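You operate a simulated robot arm through the tools that you are given. There is no shell and no other tool.

Carry out the task below with a simulated robot arm. There is one attempt and no reset: what you move stays moved.

Task
Press the yellow peel twice and set its cup on the blue tray.
Fine: leave the press slide out. Where these are worked on the way, their far stop is far enough and under half their travel is too little: press slide.

The check looks at the end state, three seconds after you hand in, the way a careful person would. Anything else that was tipped, shoved, dropped, spilled or broken makes it a failure.

Robot
A 7-joint arm with a two-finger parallel gripper, fixed in place. Base frame: the origin is at the foot of the arm, x ahead of it, y to its left, z up; the work surface is at about z = 0. Units: m, rad, N and s.
With the tool pointing down near the work surface it reaches from about 0.24 to 0.62 m from the base axis. Its first joint turns from -1.152 to 1.152 rad. Payload 2.6 kg.
Tool frame: the origin (TCP) lies between the finger pads and is the grasp point; the fingertips stand 0.03 m ahead of it; z points along the fingers, y is the line along which they close. The gripper opens to 0.094 m. The fingers are 0.028 m wide and 0.01 m thick; the gripper's body (0.05 by 0.096 m) begins 0.055 m behind the TCP.
Orientation is told as [roll, pitch, yaw] about the base's x, y, z axes, in that order, counted from this pose: with the fingers straight down and closing along the base's y, the tool's x points along the base's -x, its y along +y and its z along -z.

Tools
- The arm moves only by the tool move_arm. Its argument "rows" is a list of rows, each a list of 7 numbers: the shift along the base's x, y, z in mm, then the turn, a rotation vector about the base's x, y, z in rad, then the closure, from 0 (fully open) to 1 (shut). In form: [[tx, ty, tz, wx, wy, wz, jaw], ...]. A call has 1 to 20 rows; each row shifts and turns the commanded pose from where the row before left it. Each row takes 0.2 s and may step no farther than 0.05 m and 0.15 rad from the row before; otherwise, or with a gripper value out of range, the whole call is refused. Where a pose cannot be reached the arm comes as near as it can. A force on the tool above 40 N (or 10 N above the force at the start of the call, whichever is more), or a blocked arm, ends the call early, and 0.2 s more pass. The fingers move at their own pace (about 0.072 m/s each) and stop on an object; they squeeze with about 23 N. The grip force told is the motor's: it shows also when the fingers shut on nothing. Time passes only in rows, and 0.2 s behind the last, so rows that do not move let the fingers close. The reply holds the time, the measured pose of the TCP, the force on the tool along the base axes, the opening and the grip force, in the units named above and with some noise, with the torque about the TCP (base axes, N m) and any sound that the robot's microphone picked up.
- Cameras (640 x 400 px; columns grow to the right, rows downward): "scene" is fixed at [0.0407, 0.4416, 0.5549]; the picture's right is [-0.70, -0.72, 0.00], its down [-0.46, 0.45, -0.77] and it looks along [0.55, -0.53, -0.64] (base axes); focal length 214 px, centre (320, 200). "wrist" rides on the gripper at [0.076, 0.014, -0.103] in the tool frame; the picture's right is [-0.18, 0.98, 0.00], its down [-0.75, -0.14, -0.64] and it looks along [-0.63, -0.12, 0.77] (tool axes); focal length 243 px, centre (320, 200). There is no depth. A picture from a camera that has moved, and an enlarged one, comes with that camera's place and axes in the base frame and with its lens.
- capture(camera): a new picture of that camera. No time passes.
- inspect(camera, box): a new picture of the part [left, top, right, bottom] of that camera's present view, enlarged. No time passes.
- hand_in(): hands the job in; it is judged then, once.

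Nothing tells you positions but the pictures and the camera data. Unless the task says otherwise, let go and move clear before handing in.

The tools are called by a JSON object that holds its "method" and its "body". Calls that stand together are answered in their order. move_arm: Moves the arm, as the interface text tells. Its arguments: {"type":"object","properties":{"rows":{"type":"array","items":{"type":"array","items":{"type":"number"}}}},"required":["rows"]} The other tools are called the same way: capture (camera) takes a picture; inspect (camera, box) takes an enlarged picture of a part of a camera's view; hand_in () hands the job in.

At the start:

```text
t: 0.0
eef_pos: [0.2594, -0.141, 0.4472]
tcp_rot: [0.002, 0.0, -0.002]
contact_force: [-0.3, -0.2, -0.1]
moment: [-0.02, -0.03, -0.02]
width: 0.0937
gripper_force: 0.0
```

scene: 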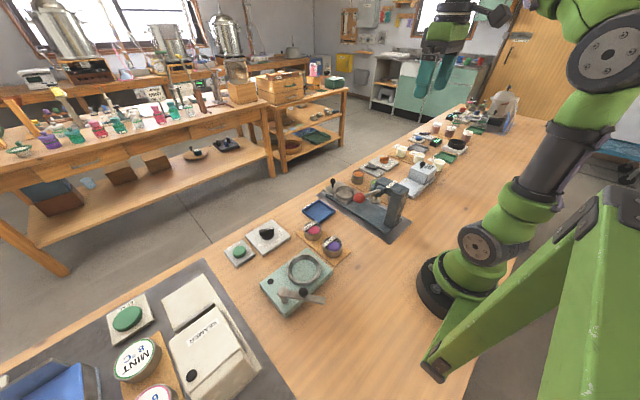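
wrist: 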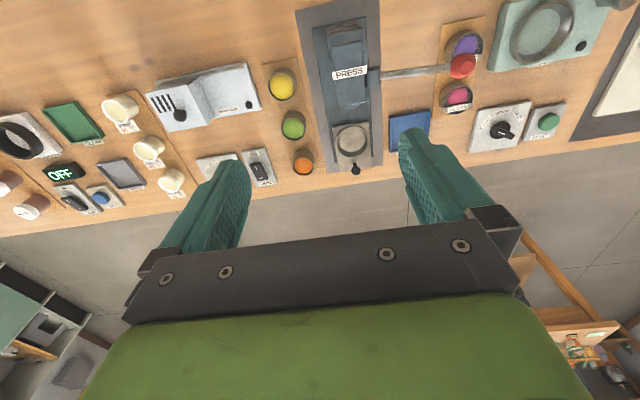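

I see a workbench with a press in the middle (marked PRESS, with a red-knobbed lever and a slide with a cup at its end), coloured cups beside it, and a small blue tray. I'll look at everything enlarged before moving.

{"method": "inspect", "body": {"camera": "wrist", "box": [240, 0, 480, 190]}}

{"method": "inspect", "body": {"camera": "scene", "box": [230, 140, 440, 280]}}

{"method": "inspect", "body": {"camera": "wrist", "box": [0, 50, 280, 230]}}

{"method": "inspect", "body": {"camera": "scene", "box": [330, 90, 520, 210]}}

{"method": "inspect", "body": {"camera": "scene", "box": [0, 200, 340, 400]}}

```text
2.11 times, centred on (360, 95) of wrist
camera zoom: at [0.1841, -0.127, 0.5497], right [0.19, 0.98, 0.0], down [0.75, -0.14, 0.64], along [0.63, -0.12, -0.77], focal length 511 px, centre (236, 421)
```

zoom: 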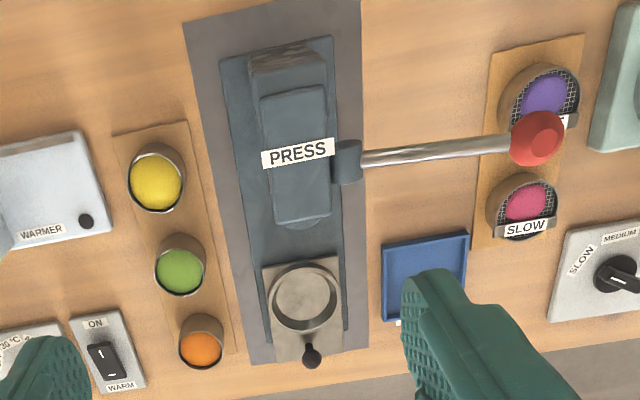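

```text
2.86 times, centred on (335, 210) of scene
camera zoom: at [0.0407, 0.4416, 0.5549], right [-0.7, -0.72, 0.0], down [-0.46, 0.45, -0.77], along [0.55, -0.53, -0.64], focal length 613 px, centre (277, 171)
```

zoom: 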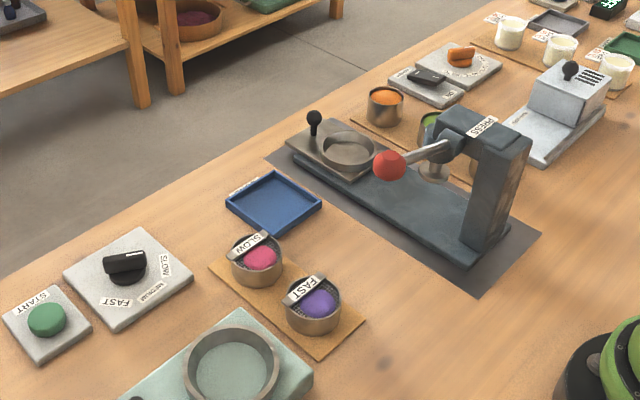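

```text
2.22 times, centred on (140, 140) of wrist
camera zoom: at [0.1841, -0.127, 0.5497], right [0.19, 0.98, 0.0], down [0.75, -0.14, 0.64], along [0.63, -0.12, -0.77], focal length 539 px, centre (720, 333)
```

zoom: 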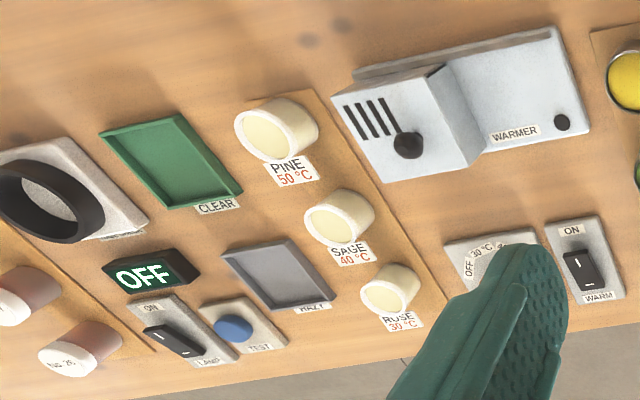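

```text
3.33 times, centred on (425, 150) of scene
camera zoom: at [0.0407, 0.4416, 0.5549], right [-0.7, -0.72, 0.0], down [-0.46, 0.45, -0.77], along [0.55, -0.53, -0.64], focal length 715 px, centre (-30, 367)
```

zoom: 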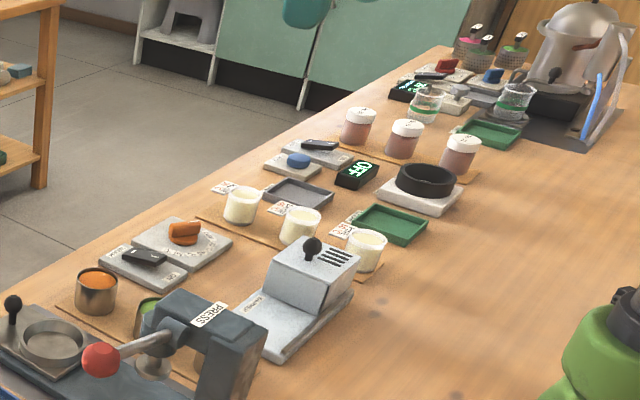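

```text
1.88 times, centred on (170, 300) of scene
camera zoom: at [0.0407, 0.4416, 0.5549], right [-0.7, -0.72, 0.0], down [-0.46, 0.45, -0.77], along [0.55, -0.53, -0.64], focal length 404 px, centre (602, 12)
```

zoom: 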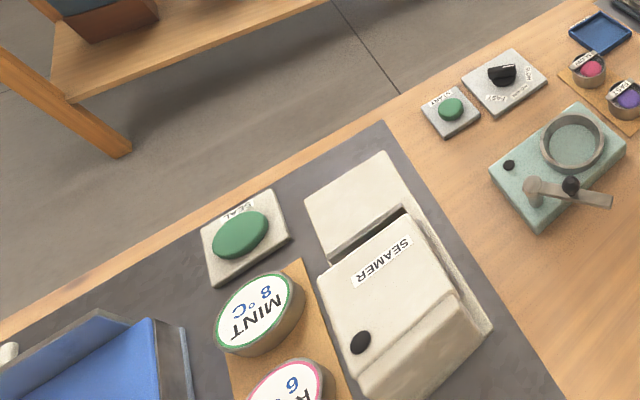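

The press sits around y ≈ -0.10 with its slide pulled out toward +x. The yellow cup is at about (0.30, -0.23), the red lever ball at about (0.29, 0.05, 0.18), and the blue tray at about (0.46, 0.03). I'll zoom in further to measure cup height, ring height and lever geometry.

{"method": "inspect", "body": {"camera": "scene", "box": [315, 165, 415, 245]}}

{"method": "inspect", "body": {"camera": "wrist", "box": [240, 0, 400, 100]}}

{"method": "inspect", "body": {"camera": "wrist", "box": [260, 90, 420, 190]}}

{"method": "inspect", "body": {"camera": "wrist", "box": [380, 0, 640, 160]}}

```text
5.00 times, centred on (365, 205) of scene
camera zoom: at [0.0407, 0.4416, 0.5549], right [-0.7, -0.72, 0.0], down [-0.46, 0.45, -0.77], along [0.55, -0.53, -0.64], focal length 1072 px, centre (95, 175)
```

zoom: 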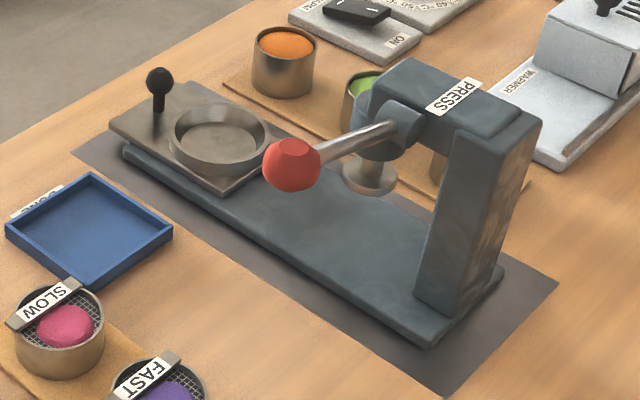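

```text
4.00 times, centred on (320, 50) of wrist
camera zoom: at [0.1841, -0.127, 0.5497], right [0.19, 0.98, 0.0], down [0.75, -0.14, 0.64], along [0.63, -0.12, -0.77], focal length 970 px, centre (320, 800)
```

zoom: 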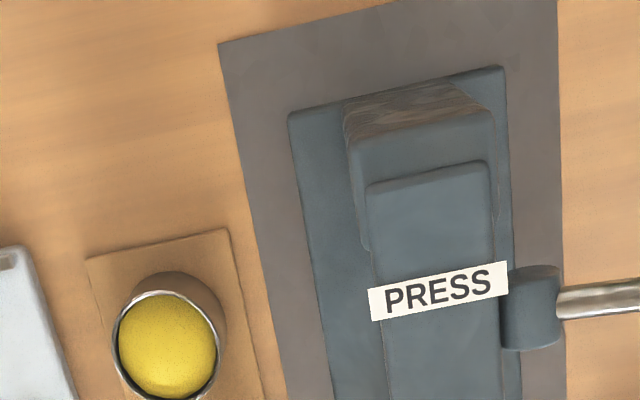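

```text
4.00 times, centred on (340, 140) of wrist
camera zoom: at [0.1841, -0.127, 0.5497], right [0.19, 0.98, 0.0], down [0.75, -0.14, 0.64], along [0.63, -0.12, -0.77], focal length 970 px, centre (240, 440)
```

zoom: 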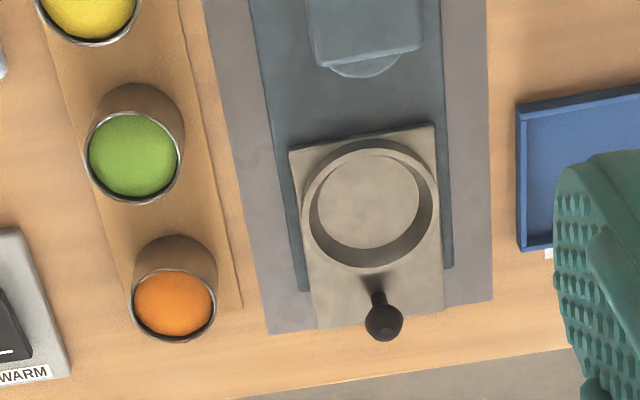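

```text
2.46 times, centred on (510, 80) of wrist
camera zoom: at [0.1841, -0.127, 0.5497], right [0.19, 0.98, 0.0], down [0.75, -0.14, 0.64], along [0.63, -0.12, -0.77], focal length 597 px, centre (-148, 495)
```

zoom: 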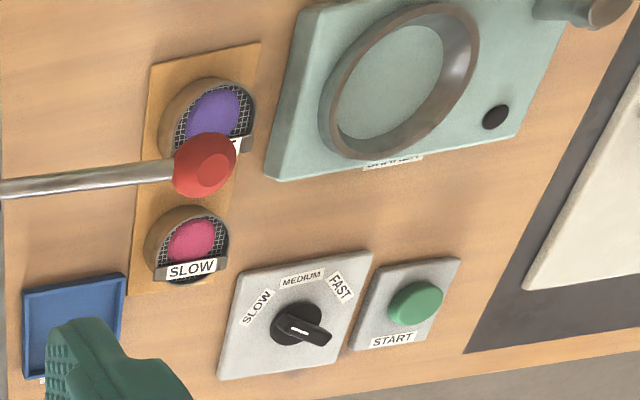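

The cups look roughly 55 mm across, and the ring on the slide is a shallow collar, so I should grip the cup near its top. I'm moving above the yellow cup for a closer look.

{"method": "move_arm", "body": {"rows": [[6, -14, -40, 0, 0, 0, 0], [6, -14, -40, 0, 0, 0, 0], [6, -14, -40, 0, 0, 0, 0], [6, -14, -40, 0, 0, 0, 0], [6, -14, -40, 0, 0, 0, 0], [6, -15, -40, 0, 0, 0, 0], [0, 0, 0, 0, 0, 0, 0]]}}

{"method": "capture", "body": {"camera": "wrist"}}

{"method": "capture", "body": {"camera": "scene"}}

```text
t: 1.6
eef_pos: [0.2949, -0.2264, 0.2067]
tcp_rot: [0.002, -0.003, -0.001]
contact_force: [-0.4, 1.1, 0.5]
moment: [0.0, 0.03, 0.02]
width: 0.0939
gripper_force: 0.1
```

```text
taken
camera wrist: at [0.2199, -0.2114, 0.3087], right [0.19, 0.98, 0.0], down [0.75, -0.14, 0.64], along [0.63, -0.12, -0.77], focal length 243 px, centre (320, 200)
```

wrist: 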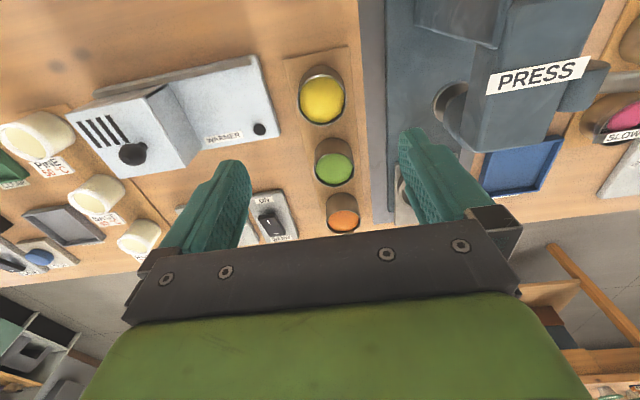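

```text
taken
```

scene: 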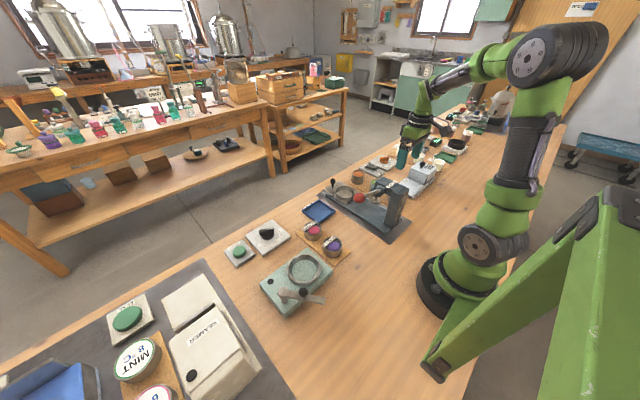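

The open gripper is about 200 mm above the row of three cups. I'll zoom in to measure the cup exactly.

{"method": "inspect", "body": {"camera": "wrist", "box": [270, 40, 390, 240]}}

{"method": "inspect", "body": {"camera": "wrist", "box": [280, 50, 370, 130]}}

{"method": "inspect", "body": {"camera": "wrist", "box": [380, 0, 620, 200]}}

```text
2.00 times, centred on (330, 140) of wrist
camera zoom: at [0.2199, -0.2114, 0.3087], right [0.19, 0.98, 0.0], down [0.75, -0.14, 0.64], along [0.63, -0.12, -0.77], focal length 485 px, centre (300, 320)
```

zoom: 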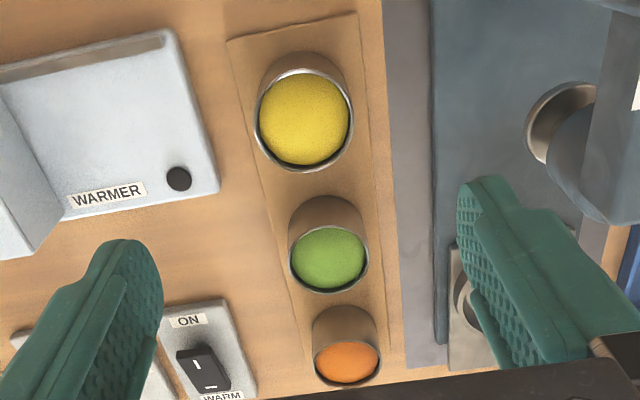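

```text
5.00 times, centred on (325, 90) of wrist
camera zoom: at [0.2199, -0.2114, 0.3087], right [0.19, 0.98, 0.0], down [0.75, -0.14, 0.64], along [0.63, -0.12, -0.77], focal length 1213 px, centre (295, 750)
```

zoom: 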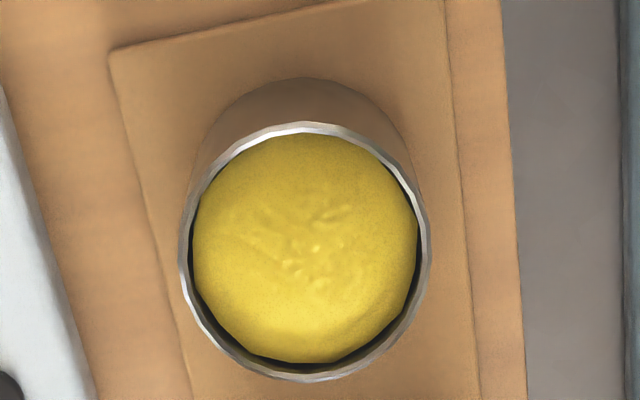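

```text
2.00 times, centred on (500, 100) of wrist
camera zoom: at [0.2199, -0.2114, 0.3087], right [0.19, 0.98, 0.0], down [0.75, -0.14, 0.64], along [0.63, -0.12, -0.77], focal length 485 px, centre (-40, 400)
```

zoom: 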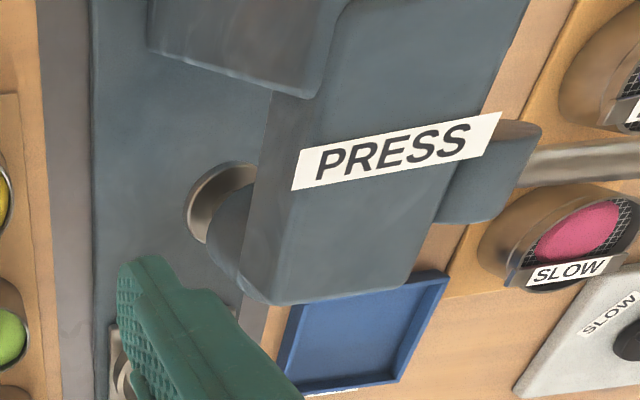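

The yellow cup is centred near (0.303, -0.225), about 52 mm in diameter with its rim at z ≈ 0.045. The warmer's edge is close at y ≈ -0.285, so I'll pre-close the fingers to about 70 mm and then descend part of the way.

{"method": "move_arm", "body": {"rows": [[4, 1, 0, 0, 0, 0, 0.25], [4, 1, -20, 0, 0, 0, 0.25], [0, 0, -35, 0, 0, 0, 0.25], [0, 0, -35, 0, 0, 0, 0.25], [0, 0, -17, 0, 0, 0, 0.25], [0, 0, 0, 0, 0, 0, 0.25]]}}

{"method": "capture", "body": {"camera": "wrist"}}

{"method": "inspect", "body": {"camera": "scene", "box": [340, 110, 460, 210]}}

```text
t: 3.0
eef_pos: [0.3019, -0.2262, 0.1011]
tcp_rot: [0.002, -0.003, -0.002]
contact_force: [0.0, 0.5, 0.0]
moment: [-0.03, 0.03, 0.03]
width: 0.0706
gripper_force: 0.0
```

```text
taken
camera wrist: at [0.2267, -0.2112, 0.2022], right [0.19, 0.98, 0.0], down [0.75, -0.14, 0.64], along [0.63, -0.12, -0.77], focal length 243 px, centre (320, 200)
```

wrist: 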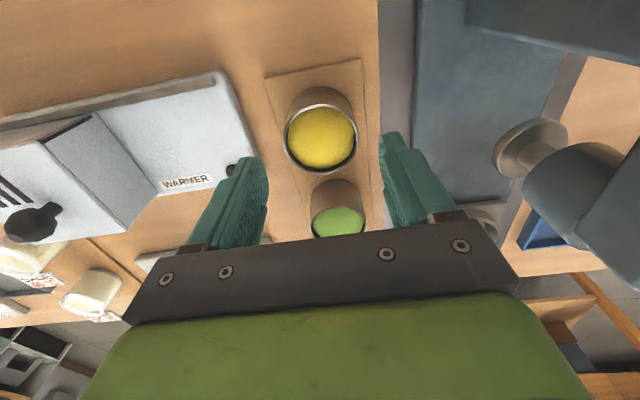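

```text
4.00 times, centred on (400, 160) of scene
camera zoom: at [0.0407, 0.4416, 0.5549], right [-0.7, -0.72, 0.0], down [-0.46, 0.45, -0.77], along [0.55, -0.53, -0.64], focal length 858 px, centre (0, 360)
```

zoom: 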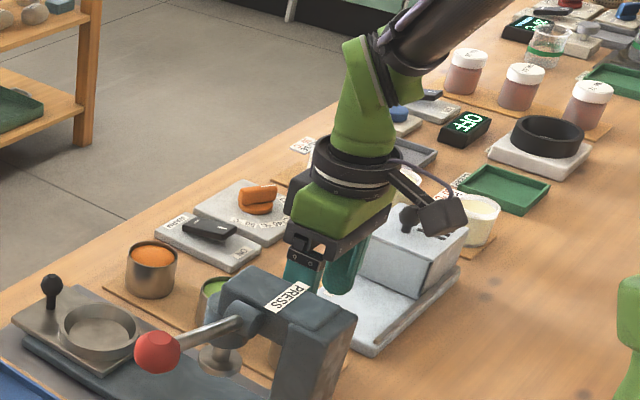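

The gripper is above the yellow cup at z ≈ 0.10 and the cup shows between the fingers. I'll zoom in to check alignment before the final descent.

{"method": "inspect", "body": {"camera": "wrist", "box": [240, 70, 400, 250]}}

{"method": "inspect", "body": {"camera": "wrist", "box": [270, 80, 370, 180]}}

```text
2.22 times, centred on (320, 160) of wrist
camera zoom: at [0.2267, -0.2112, 0.2022], right [0.19, 0.98, 0.0], down [0.75, -0.14, 0.64], along [0.63, -0.12, -0.77], focal length 539 px, centre (320, 289)
```

zoom: 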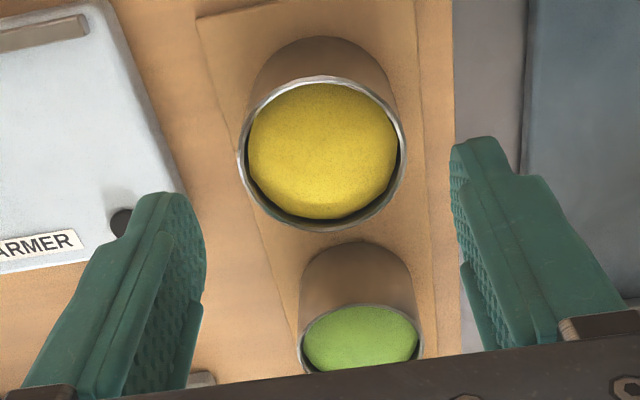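

```text
4.00 times, centred on (320, 130) of wrist
camera zoom: at [0.2267, -0.2112, 0.2022], right [0.19, 0.98, 0.0], down [0.75, -0.14, 0.64], along [0.63, -0.12, -0.77], focal length 970 px, centre (320, 480)
```

zoom: 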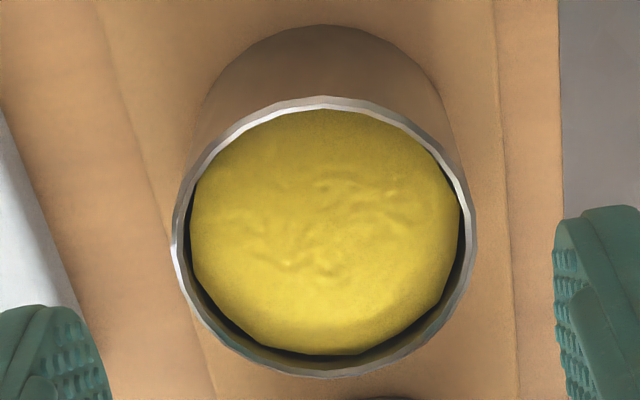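

The cup is at (0.304, -0.2245) with its rim at z ≈ 0.045, well centred between the fingers. I'll lower until the fingertips are about 20 mm below the rim, then close.

{"method": "move_arm", "body": {"rows": [[2, 1, -16, 0, 0, 0, 0.25], [0, 0, -16, 0, 0, 0, 0.25], [0, 0, -13, 0, 0, 0, 0.25], [0, 0, 0, 0, 0, 0, 0.25], [0, 0, 0, 0, 0, 0, 0.6], [0, 0, 0, 0, 0, 0, 0.6], [0, 0, 0, 0, 0, 0, 0.6], [0, 0, 0, 0, 0, 0, 0.6]]}}

{"method": "capture", "body": {"camera": "wrist"}}

```text
t: 4.8
eef_pos: [0.3035, -0.2235, 0.0556]
tcp_rot: [0.002, -0.002, -0.002]
contact_force: [0.1, 0.1, -0.3]
moment: [-0.04, 0.03, -0.02]
width: 0.0532
gripper_force: 22.8
```

```text
taken
camera wrist: at [0.2286, -0.2093, 0.1574], right [0.19, 0.98, 0.0], down [0.75, -0.14, 0.64], along [0.63, -0.12, -0.77], focal length 243 px, centre (320, 200)
```

wrist: 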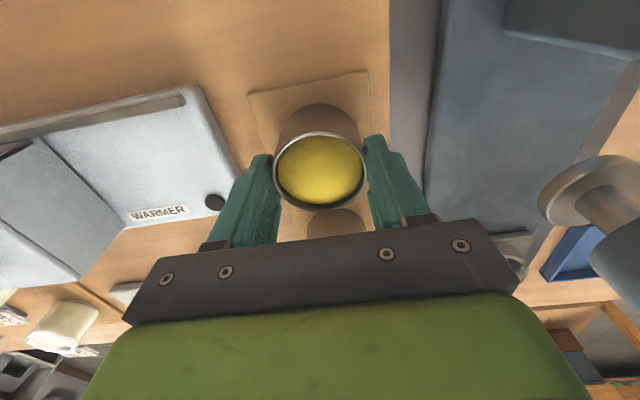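

The cup is gripped (53 mm opening, 23 N). I'll lift it clear, carry it out along +x, then over to the ring on the slide.

{"method": "move_arm", "body": {"rows": [[0, 0, 15, 0, 0, 0, 0.6], [0, 0, 25, 0, 0, 0, 0.6], [0, 0, 30, 0, 0, 0, 0.6], [0, 0, 30, 0, 0, 0, 0.6], [0, 0, 30, 0, 0, 0, 0.6], [0, 0, 30, 0, 0, 0, 0.6], [20, 0, 10, 0, 0, 0, 0.6], [30, 0, 0, 0, 0, 0, 0.6], [30, 10, 0, 0, 0, 0, 0.6], [25, 25, 0, 0, 0, 0, 0.6], [15, 30, 0, 0, 0, 0, 0.6], [10, 30, 0, 0, 0, 0, 0.6], [5, 25, 0, 0, 0, 0, 0.6], [0, 0, 0, 0, 0, 0, 0.6]]}}

{"method": "capture", "body": {"camera": "wrist"}}

{"method": "capture", "body": {"camera": "scene"}}

```text
t: 7.8
eef_pos: [0.4379, -0.1015, 0.2251]
tcp_rot: [0.002, 0.0, -0.001]
contact_force: [0.6, 0.2, -0.6]
moment: [-0.03, 0.03, -0.01]
width: 0.0528
gripper_force: 22.6
```

```text
taken
camera wrist: at [0.3635, -0.0876, 0.3272], right [0.19, 0.98, 0.0], down [0.75, -0.14, 0.64], along [0.63, -0.12, -0.77], focal length 243 px, centre (320, 200)
```

wrist: 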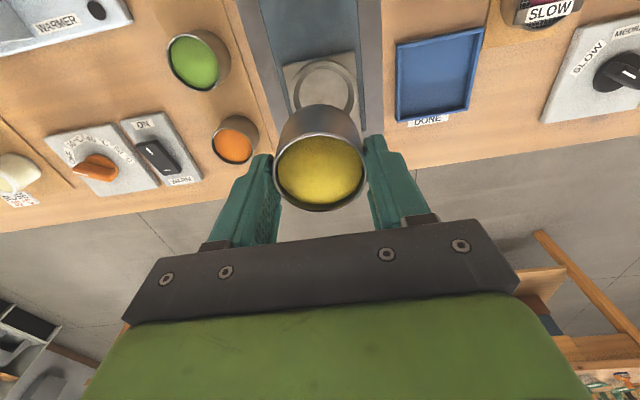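

```text
taken
```

scene: 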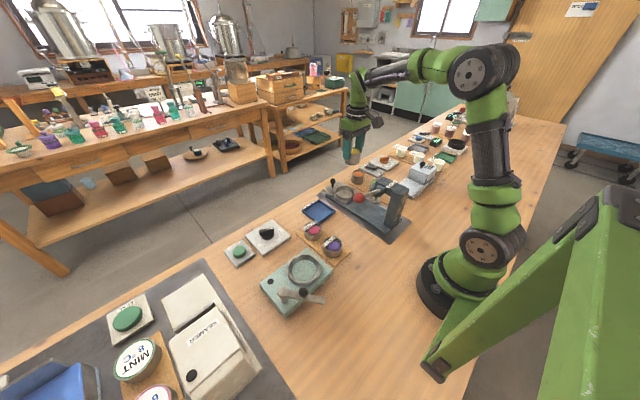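

I'm holding the cup near the ring, but it partly hides the ring from the wrist camera. The tray is labelled DONE. I'll zoom in to locate the ring.

{"method": "inspect", "body": {"camera": "wrist", "box": [260, 30, 400, 220]}}

{"method": "inspect", "body": {"camera": "wrist", "box": [270, 40, 370, 120]}}

{"method": "inspect", "body": {"camera": "scene", "box": [300, 120, 420, 230]}}

```text
2.11 times, centred on (330, 125) of wrist
camera zoom: at [0.3635, -0.0876, 0.3272], right [0.19, 0.98, 0.0], down [0.75, -0.14, 0.64], along [0.63, -0.12, -0.77], focal length 511 px, centre (299, 358)
```

zoom: 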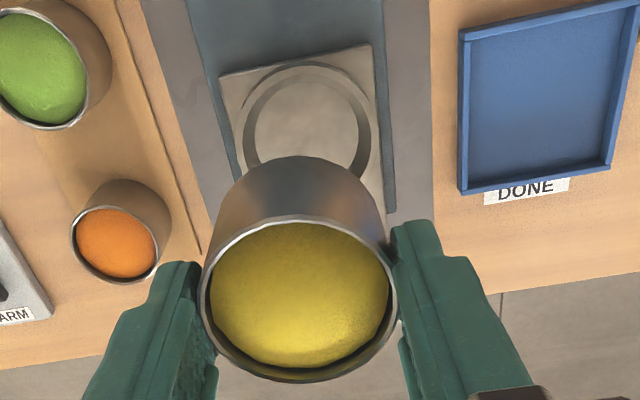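

```text
5.00 times, centred on (320, 80) of wrist
camera zoom: at [0.3635, -0.0876, 0.3272], right [0.19, 0.98, 0.0], down [0.75, -0.14, 0.64], along [0.63, -0.12, -0.77], focal length 1213 px, centre (320, 800)
```

zoom: 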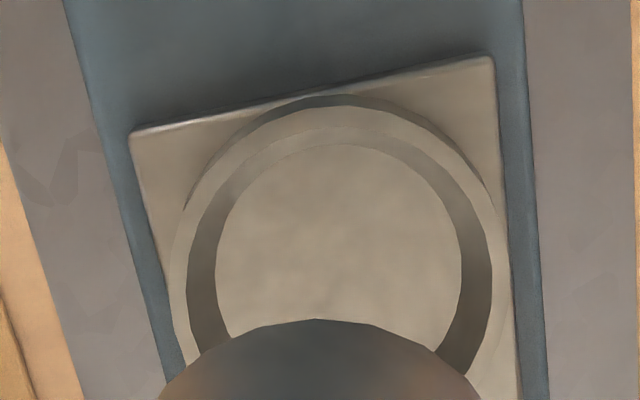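

```text
3.64 times, centred on (360, 175) of scene
camera zoom: at [0.0407, 0.4416, 0.5549], right [-0.7, -0.72, 0.0], down [-0.46, 0.45, -0.77], along [0.55, -0.53, -0.64], focal length 780 px, centre (174, 291)
```

zoom: 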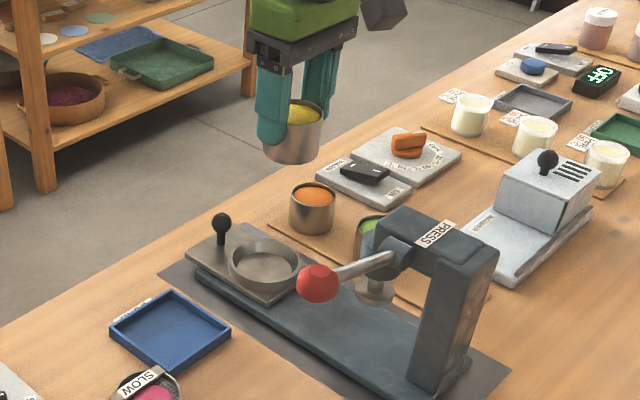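

The ring is centred near (0.450, -0.099), with a conical inner wall about 70 mm wide at the top and about 60 mm at the floor. I'll align over it and descend partway to check.

{"method": "move_arm", "body": {"rows": [[6, 1, -15, 0, 0, 0, 0.6], [6, 1, -30, 0, 0, 0, 0.6], [0, 0, -30, 0, 0, 0, 0.6], [0, 0, -25, 0, 0, 0, 0.6], [0, 0, 0, 0, 0, 0, 0.6]]}}

{"method": "inspect", "body": {"camera": "wrist", "box": [240, 40, 400, 220]}}

{"method": "inspect", "body": {"camera": "scene", "box": [300, 140, 400, 220]}}

```text
t: 9.0
eef_pos: [0.4523, -0.1018, 0.126]
tcp_rot: [0.001, -0.001, -0.002]
contact_force: [-1.0, 0.6, -0.6]
moment: [-0.01, 0.03, -0.01]
width: 0.0528
gripper_force: 23.0
```

```text
2.22 times, centred on (320, 130) of wrist
camera zoom: at [0.3771, -0.0874, 0.2284], right [0.19, 0.98, 0.0], down [0.75, -0.14, 0.64], along [0.63, -0.12, -0.77], focal length 539 px, centre (320, 356)
```

zoom: 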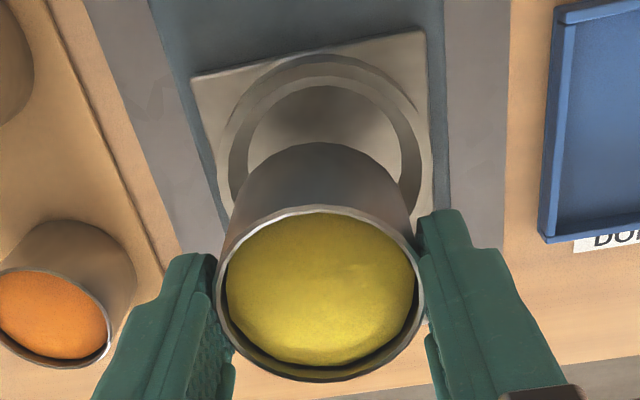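

```text
5.00 times, centred on (350, 180) of scene
camera zoom: at [0.0407, 0.4416, 0.5549], right [-0.7, -0.72, 0.0], down [-0.46, 0.45, -0.77], along [0.55, -0.53, -0.64], focal length 1072 px, centre (170, 300)
```

zoom: 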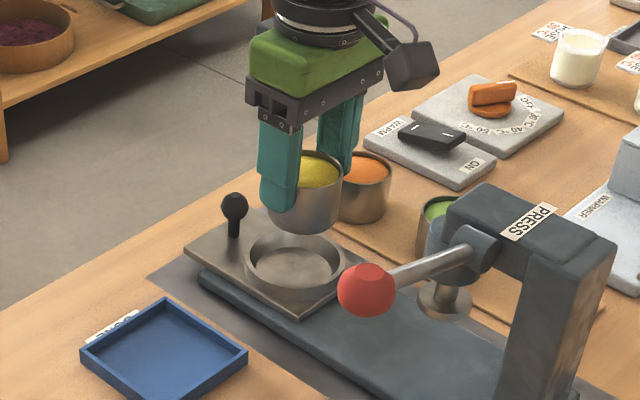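

The cup is nearly over the ring. I'll zoom in for the remaining offset before lowering it in.

{"method": "inspect", "body": {"camera": "wrist", "box": [280, 50, 360, 110]}}

{"method": "inspect", "body": {"camera": "scene", "box": [325, 165, 375, 205]}}

```text
6.67 times, centred on (320, 80) of wrist
camera zoom: at [0.3771, -0.0874, 0.2284], right [0.19, 0.98, 0.0], down [0.75, -0.14, 0.64], along [0.63, -0.12, -0.77], focal length 1618 px, centre (320, 1000)
```

zoom: 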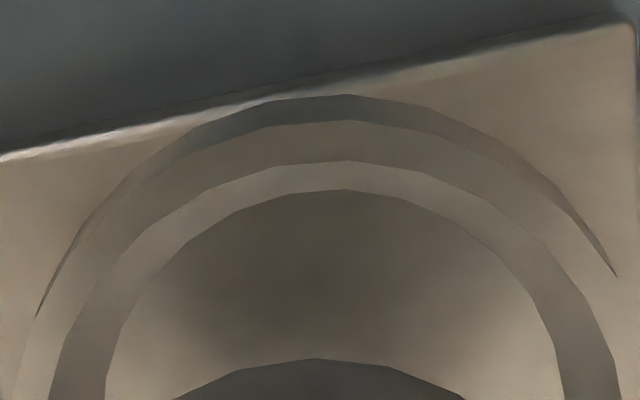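

```text
10.00 times, centred on (350, 185) of scene
camera zoom: at [0.0407, 0.4416, 0.5549], right [-0.7, -0.72, 0.0], down [-0.46, 0.45, -0.77], along [0.55, -0.53, -0.64], focal length 2145 px, centre (20, 350)
```

zoom: 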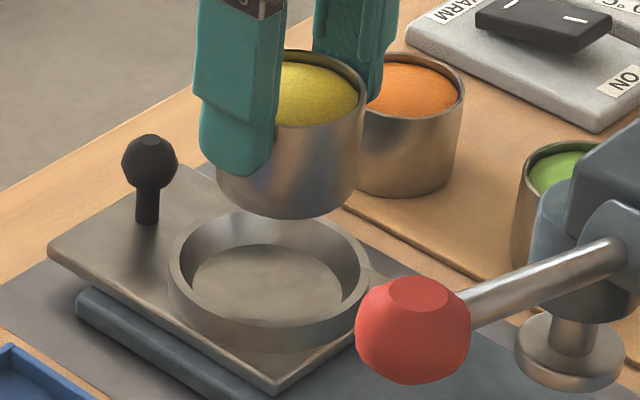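

The ring centre is about 3 mm further in x and 2 mm further in y than the cup. I'll correct that and lower the cup to just above the ring floor.

{"method": "move_arm", "body": {"rows": [[3, 2, 0, 0, 0, 0, 0.6], [0, 0, -15, 0, 0, 0, 0.6], [0, 0, -15, 0, 0, 0, 0.6], [0, 0, -14, 0, 0, 0, 0.6], [0, 0, 0, 0, 0, 0, 0.6]]}}

{"method": "inspect", "body": {"camera": "scene", "box": [325, 165, 375, 205]}}

{"method": "inspect", "body": {"camera": "wrist", "box": [240, 40, 400, 220]}}

```text
t: 10.2
eef_pos: [0.4557, -0.098, 0.0822]
tcp_rot: [0.002, -0.002, -0.002]
contact_force: [0.2, -0.1, -0.9]
moment: [-0.01, 0.01, -0.01]
width: 0.0528
gripper_force: 23.0
```

```text
10.00 times, centred on (350, 185) of scene
camera zoom: at [0.0407, 0.4416, 0.5549], right [-0.7, -0.72, 0.0], down [-0.46, 0.45, -0.77], along [0.55, -0.53, -0.64], focal length 2145 px, centre (20, 350)
```

zoom: 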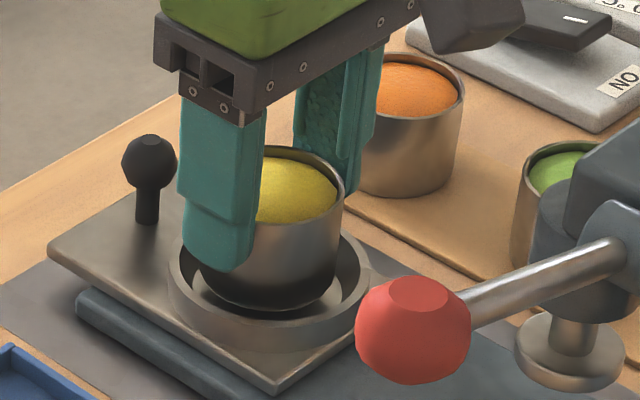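

```text
2.22 times, centred on (320, 130) of wrist
camera zoom: at [0.38, -0.0848, 0.1841], right [0.19, 0.98, 0.0], down [0.75, -0.14, 0.64], along [0.63, -0.12, -0.77], focal length 539 px, centre (320, 356)
```

zoom: 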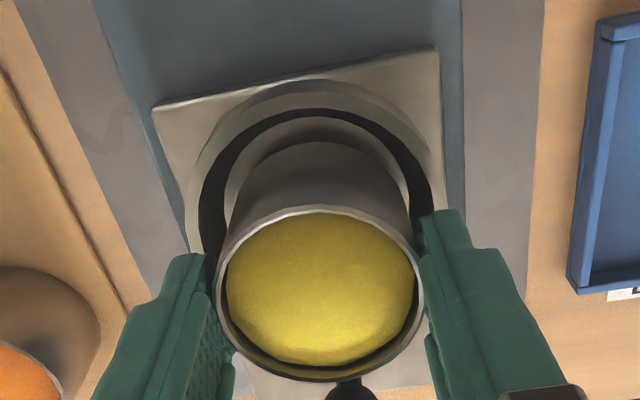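

The cup sits inside the ring collar and is well centred. I'll lower it in 2 mm steps until I feel the floor.

{"method": "move_arm", "body": {"rows": [[0, 0, -2, 0, 0, 0, 0.6], [0, 0, -2, 0, 0, 0, 0.6], [0, 0, -2, 0, 0, 0, 0.6], [0, 0, 0, 0, 0, 0, 0.6]]}}

{"method": "inspect", "body": {"camera": "scene", "box": [325, 165, 375, 205]}}

```text
t: 11.2
eef_pos: [0.4558, -0.1002, 0.0752]
tcp_rot: [0.001, -0.002, -0.002]
contact_force: [-0.1, -0.8, -1.3]
moment: [0.01, 0.02, 0.02]
width: 0.0531
gripper_force: 23.3
```

```text
10.00 times, centred on (350, 185) of scene
camera zoom: at [0.0407, 0.4416, 0.5549], right [-0.7, -0.72, 0.0], down [-0.46, 0.45, -0.77], along [0.55, -0.53, -0.64], focal length 2145 px, centre (20, 350)
```

zoom: 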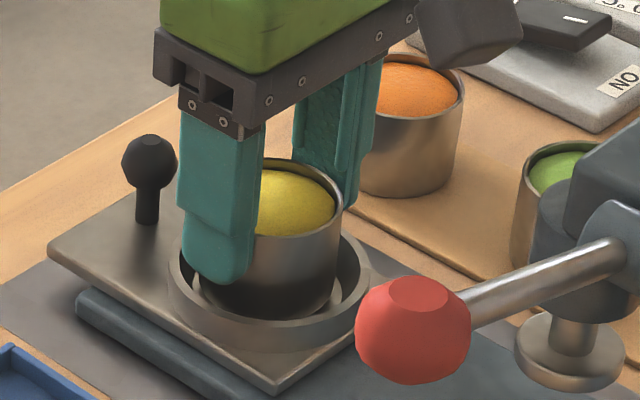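

There's no contact yet at TCP z ≈ 0.075. I'll keep going gently.

{"method": "move_arm", "body": {"rows": [[0, 0, -1.5, 0, 0, 0, 0.6], [0, 0, -1.5, 0, 0, 0, 0.6], [0, 0, 0, 0, 0, 0, 0.6]]}}

```text
t: 12.0
eef_pos: [0.4555, -0.1, 0.0728]
tcp_rot: [0.001, -0.002, -0.003]
contact_force: [0.3, 0.7, -0.9]
moment: [-0.02, 0.04, -0.06]
width: 0.053
gripper_force: 23.0
```

{"method": "move_arm", "body": {"rows": [[0, 0, -1.5, 0, 0, 0, 0.6], [0, 0, -1, 0, 0, 0, 0.6], [0, 0, 0, 0, 0, 0, 0.6]]}}

{"method": "inspect", "body": {"camera": "scene", "box": [325, 165, 375, 205]}}

```text
t: 12.8
eef_pos: [0.4569, -0.0998, 0.0717]
tcp_rot: [0.001, -0.006, -0.002]
contact_force: [-3.5, -2.2, 16.9]
moment: [-0.18, 0.19, -0.13]
width: 0.0528
gripper_force: 23.2
```

```text
10.00 times, centred on (350, 185) of scene
camera zoom: at [0.0406, 0.4416, 0.5549], right [-0.7, -0.72, 0.0], down [-0.46, 0.45, -0.77], along [0.55, -0.53, -0.64], focal length 2145 px, centre (20, 350)
```

zoom: 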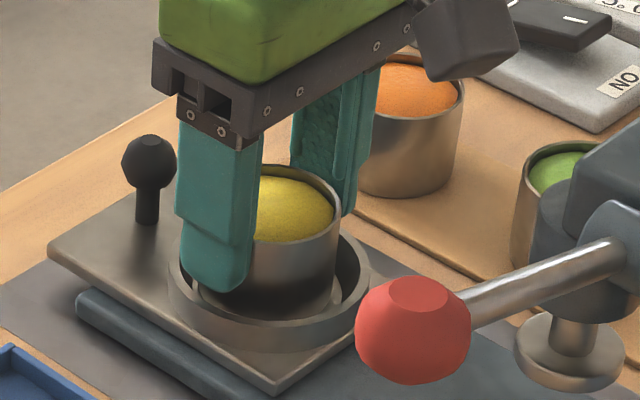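

Contact shows 17 N upward at TCP z ≈ 0.072, so the cup is on the ring floor. I'll ease up slightly, open the fingers, and rise straight up.

{"method": "move_arm", "body": {"rows": [[0, 0, 1, 0, 0, 0, 0.6], [0, 0, 0, 0, 0, 0, 0.3], [0, 0, 0, 0, 0, 0, 0.25], [0, 0, 0, 0, 0, 0, 0.25], [0, 0, 20, 0, 0, 0, 0.25], [0, 0, 30, 0, 0, 0, 0.25], [0, 0, 40, 0, 0, 0, 0.25], [0, 0, 40, 0, 0, 0, 0.25], [0, 0, 0, 0, 0, 0, 0.25]]}}

{"method": "capture", "body": {"camera": "wrist"}}

{"method": "inspect", "body": {"camera": "scene", "box": [315, 155, 415, 235]}}

```text
t: 14.8
eef_pos: [0.4569, -0.0985, 0.2008]
tcp_rot: [0.002, -0.002, -0.002]
contact_force: [-0.2, -0.7, -0.5]
moment: [-0.02, 0.01, 0.01]
width: 0.0704
gripper_force: 0.1
```

```text
taken
camera wrist: at [0.3816, -0.0844, 0.3033], right [0.19, 0.98, 0.0], down [0.75, -0.14, 0.64], along [0.63, -0.12, -0.77], focal length 243 px, centre (320, 200)
```

wrist: 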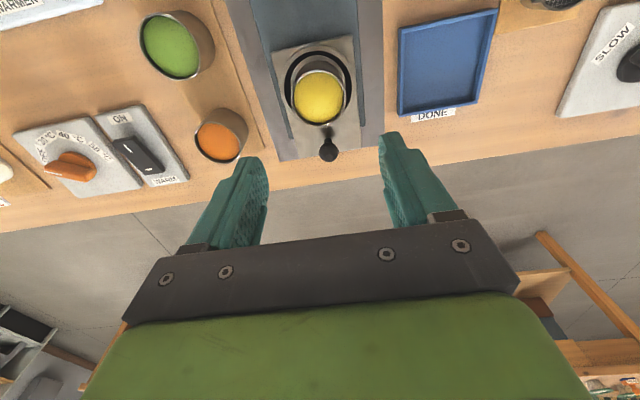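

```text
5.00 times, centred on (365, 195) of scene
camera zoom: at [0.0407, 0.4416, 0.5549], right [-0.7, -0.72, 0.0], down [-0.46, 0.45, -0.77], along [0.55, -0.53, -0.64], focal length 1072 px, centre (95, 225)
```

zoom: 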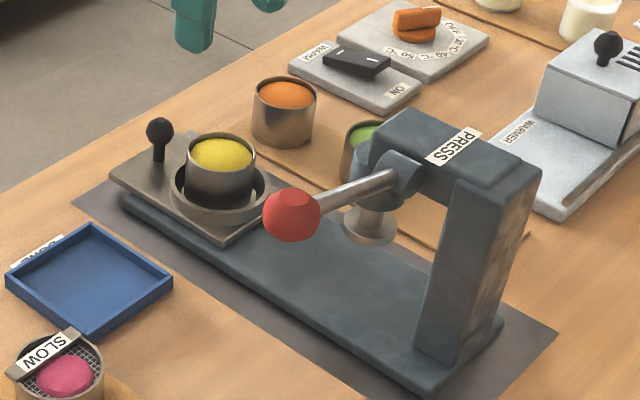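

The yellow cup is seated in the ring. Next I'll locate the black slide knob and check the press head, lever and plunger geometry.

{"method": "inspect", "body": {"camera": "wrist", "box": [280, 40, 380, 180]}}

{"method": "inspect", "body": {"camera": "scene", "box": [335, 170, 410, 230]}}

{"method": "inspect", "body": {"camera": "scene", "box": [320, 165, 370, 205]}}

```text
2.86 times, centred on (330, 110) of wrist
camera zoom: at [0.3816, -0.0844, 0.3033], right [0.19, 0.98, 0.0], down [0.75, -0.14, 0.64], along [0.63, -0.12, -0.77], focal length 693 px, centre (291, 457)
```

zoom: 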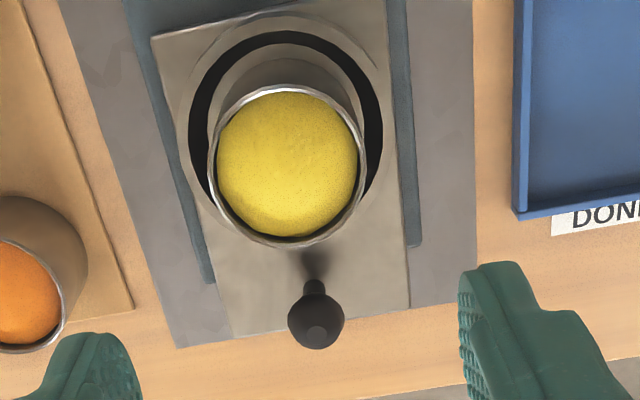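

```text
6.67 times, centred on (372, 200) of scene
camera zoom: at [0.0407, 0.4416, 0.5549], right [-0.7, -0.72, 0.0], down [-0.46, 0.45, -0.77], along [0.55, -0.53, -0.64], focal length 1430 px, centre (-30, 200)
```

zoom: 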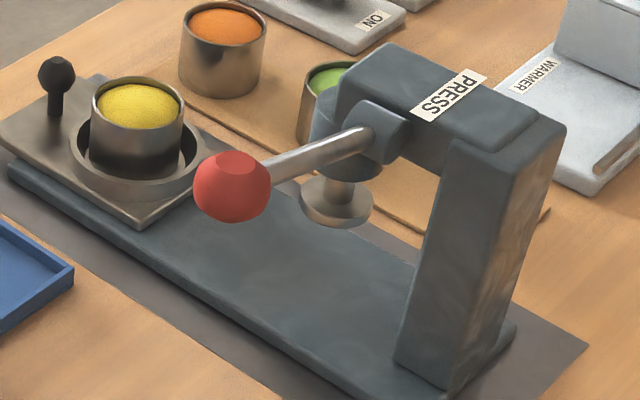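

```text
10.00 times, centred on (345, 185) of scene
camera zoom: at [0.0407, 0.4416, 0.5549], right [-0.7, -0.72, 0.0], down [-0.46, 0.45, -0.77], along [0.55, -0.53, -0.64], focal length 2145 px, centre (70, 350)
```

zoom: 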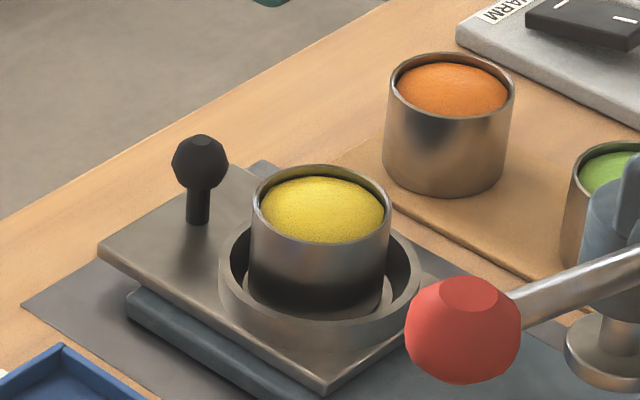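

The slide knob is at about (0.520, -0.100, 0.052), a ball of about 23 mm diameter. The plunger is at about x = 0.320, so the slide must travel about 135 mm toward the base. I'll tilt the tool so the wrist camera stays clear of the press head, then hover above the knob.

{"method": "move_arm", "body": {"rows": [[17, 0, 0, 0, 0.12, 0, 0.25], [17, -1, 0, 0, 0.12, 0, 0.25], [17, 0, -20, 0, 0.12, 0, 0.25], [18, 0, -20, 0, 0, 0, 0.25], [0, 0, -20, 0, 0, 0, 0.25], [0, 0, 0, 0, 0, 0, 0.25]]}}

{"method": "capture", "body": {"camera": "wrist"}}

{"method": "inspect", "body": {"camera": "scene", "box": [310, 140, 410, 220]}}

```text
t: 16.2
eef_pos: [0.5239, -0.1012, 0.1398]
tcp_rot: [0.004, 0.36, -0.001]
contact_force: [-0.5, -0.2, 0.0]
moment: [-0.03, -0.01, 0.03]
width: 0.0704
gripper_force: 0.0
```

```text
taken
camera wrist: at [0.4901, -0.086, 0.2621], right [0.17, 0.98, -0.06], down [0.93, -0.14, 0.34], along [0.32, -0.12, -0.94], focal length 243 px, centre (320, 200)
```

wrist: 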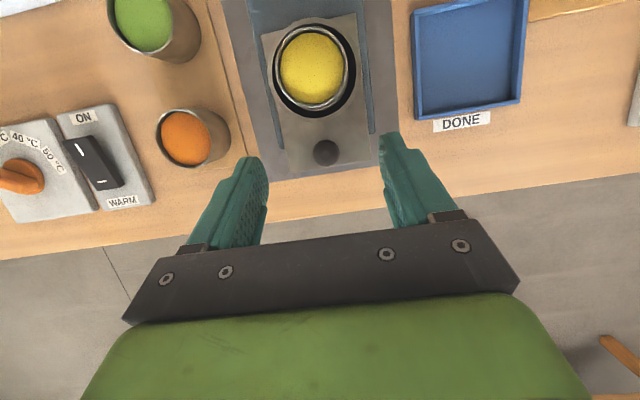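

```text
5.00 times, centred on (360, 180) of scene
camera zoom: at [0.0407, 0.4416, 0.5549], right [-0.7, -0.72, 0.0], down [-0.46, 0.45, -0.77], along [0.55, -0.53, -0.64], focal length 1072 px, centre (120, 300)
```

zoom: 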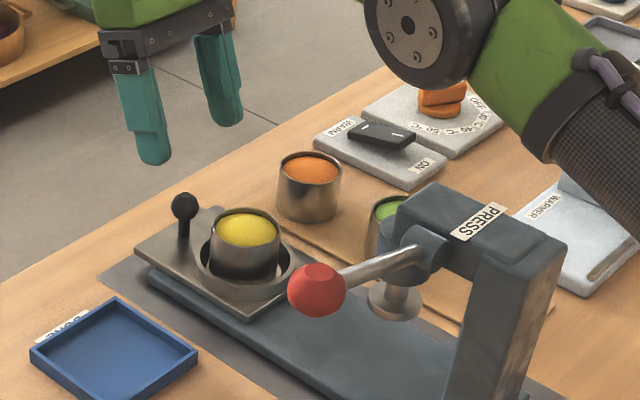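

The knob lines up between the fingers at about (0.519, -0.100). I'll descend and grip it.

{"method": "move_arm", "body": {"rows": [[0, 0, -25, 0, 0, 0, 0.25], [0, 0, -25, 0, 0, 0, 0.25], [0, 0, -18, 0, 0, 0, 0.25], [0, 0, -8, 0, 0, 0, 0.25], [0, 0, 0, 0, 0, 0, 0.25], [0, 0, 0, 0, 0, 0, 0.9], [0, 0, 0, 0, 0, 0, 0.9], [0, 0, 0, 0, 0, 0, 0.9], [0, 0, 0, 0, 0, 0, 0.9], [0, 0, 0, 0, 0, 0, 0.9]]}}

{"method": "capture", "body": {"camera": "wrist"}}

{"method": "inspect", "body": {"camera": "scene", "box": [310, 140, 410, 220]}}

```text
t: 18.4
eef_pos: [0.5253, -0.1007, 0.0653]
tcp_rot: [0.002, 0.36, 0.0]
contact_force: [0.8, 5.2, -2.3]
moment: [0.09, 0.01, -0.05]
width: 0.0234
gripper_force: 45.2
```

```text
taken
camera wrist: at [0.4911, -0.086, 0.1886], right [0.17, 0.98, -0.06], down [0.93, -0.14, 0.34], along [0.32, -0.12, -0.94], focal length 243 px, centre (320, 200)
```

wrist: 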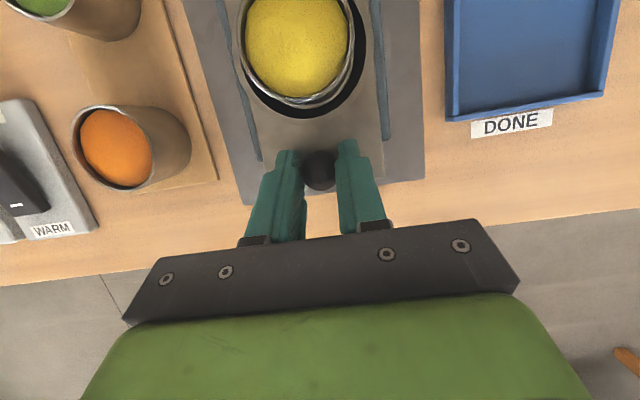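

```text
5.00 times, centred on (360, 180) of scene
camera zoom: at [0.0407, 0.4416, 0.5549], right [-0.7, -0.72, 0.0], down [-0.46, 0.45, -0.77], along [0.55, -0.53, -0.64], focal length 1072 px, centre (120, 300)
```

zoom: 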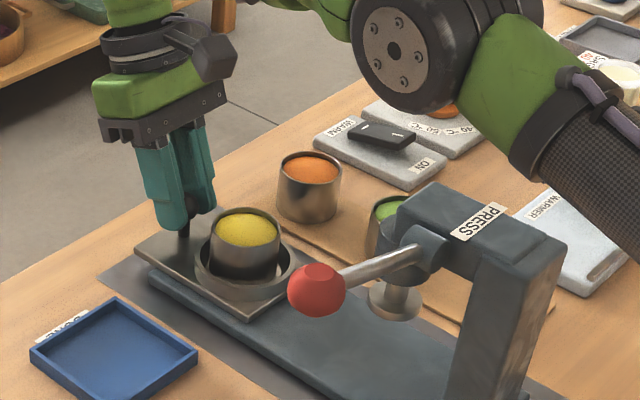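

I have the knob (23.4 mm opening). I'll push the slide in slowly, starting with 40 mm.

{"method": "move_arm", "body": {"rows": [[-3, 0.5, 0, 0, 0, 0, 0.9], [-6, 0, 0, 0, 0, 0, 0.9], [-8, 0, 0, 0, 0, 0, 0.9], [-8, 0, 0, 0, 0, 0, 0.9], [-8, 0, 0, 0, 0, 0, 0.9], [-5, 0, 0, 0, 0, 0, 0.9], [-2, 0, 0, 0, 0, 0, 0.9]]}}

{"method": "inspect", "body": {"camera": "scene", "box": [310, 140, 410, 220]}}

{"method": "capture", "body": {"camera": "wrist"}}

```text
t: 20.0
eef_pos: [0.4864, -0.1, 0.0665]
tcp_rot: [0.001, 0.358, -0.001]
contact_force: [0.7, 4.1, 10.7]
moment: [0.04, 0.41, 0.02]
width: 0.0231
gripper_force: 45.5
```

```text
5.00 times, centred on (360, 180) of scene
camera zoom: at [0.0407, 0.4416, 0.5549], right [-0.7, -0.72, 0.0], down [-0.46, 0.45, -0.77], along [0.55, -0.53, -0.64], focal length 1072 px, centre (120, 300)
```

zoom: 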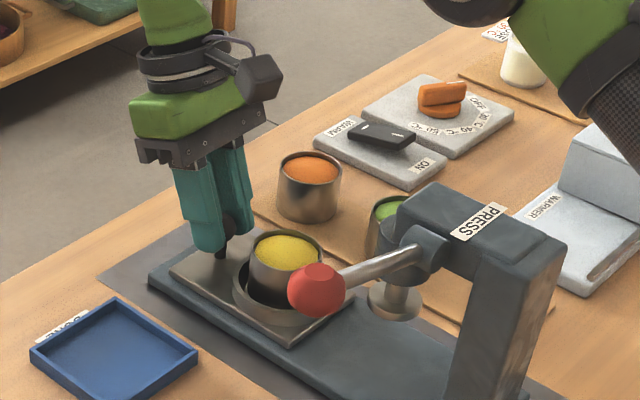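

```text
taken
camera wrist: at [0.4503, -0.0856, 0.1884], right [0.17, 0.98, -0.06], down [0.93, -0.14, 0.34], along [0.32, -0.12, -0.94], focal length 243 px, centre (320, 200)
```

wrist: 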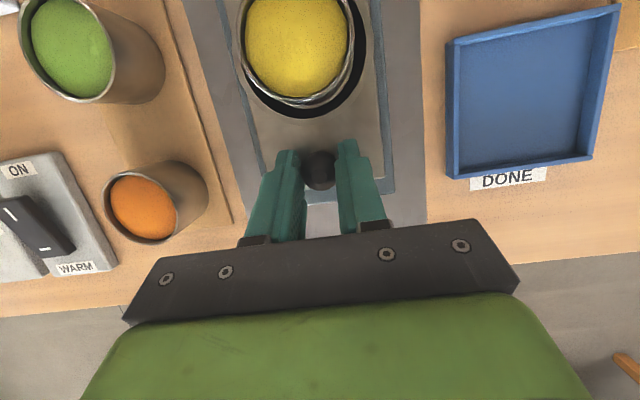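

The slide is moving with the cup seated and steady. I'll continue inward and raise the tool 1 mm to relieve the slight down-push.

{"method": "move_arm", "body": {"rows": [[-4, 0.5, 0.8, 0, 0, 0, 0.9], [-8, 0, 0, 0, 0, 0, 0.9], [-8, 0, 0, 0, 0, 0, 0.9], [-8, 0, 0, 0, 0, 0, 0.9], [-8, 0, 0, 0, 0, 0, 0.9], [-8, 0, 0, 0, 0, 0, 0.9], [-4, 0, 0, 0, 0, 0, 0.9], [-2, 0, 0, 0, 0, 0, 0.9]]}}

{"method": "inspect", "body": {"camera": "scene", "box": [310, 140, 430, 236]}}

{"method": "capture", "body": {"camera": "wrist"}}

```text
t: 21.8
eef_pos: [0.4346, -0.1004, 0.0668]
tcp_rot: [0.004, 0.358, -0.002]
contact_force: [0.7, 2.3, 14.0]
moment: [-0.03, 0.28, -0.05]
width: 0.0231
gripper_force: 45.0
```

```text
4.17 times, centred on (370, 188) of scene
camera zoom: at [0.0406, 0.4416, 0.5549], right [-0.7, -0.72, 0.0], down [-0.46, 0.45, -0.77], along [0.55, -0.53, -0.64], focal length 894 px, centre (112, 250)
```

zoom: 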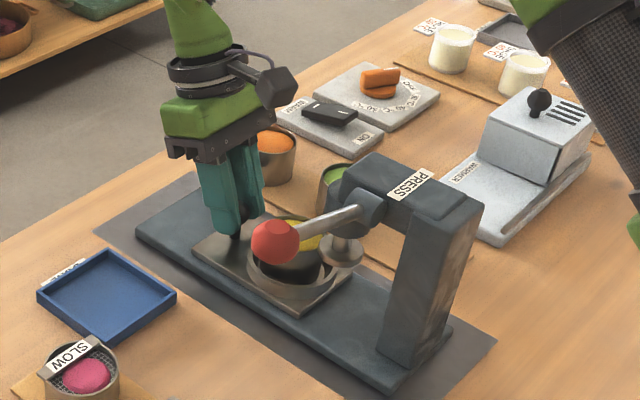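

```text
taken
camera wrist: at [0.4002, -0.0859, 0.1884], right [0.18, 0.98, -0.06], down [0.93, -0.14, 0.34], along [0.32, -0.12, -0.94], focal length 243 px, centre (320, 200)
```

wrist: 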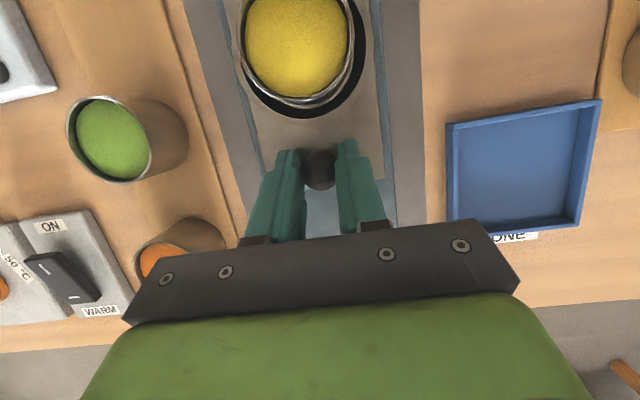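

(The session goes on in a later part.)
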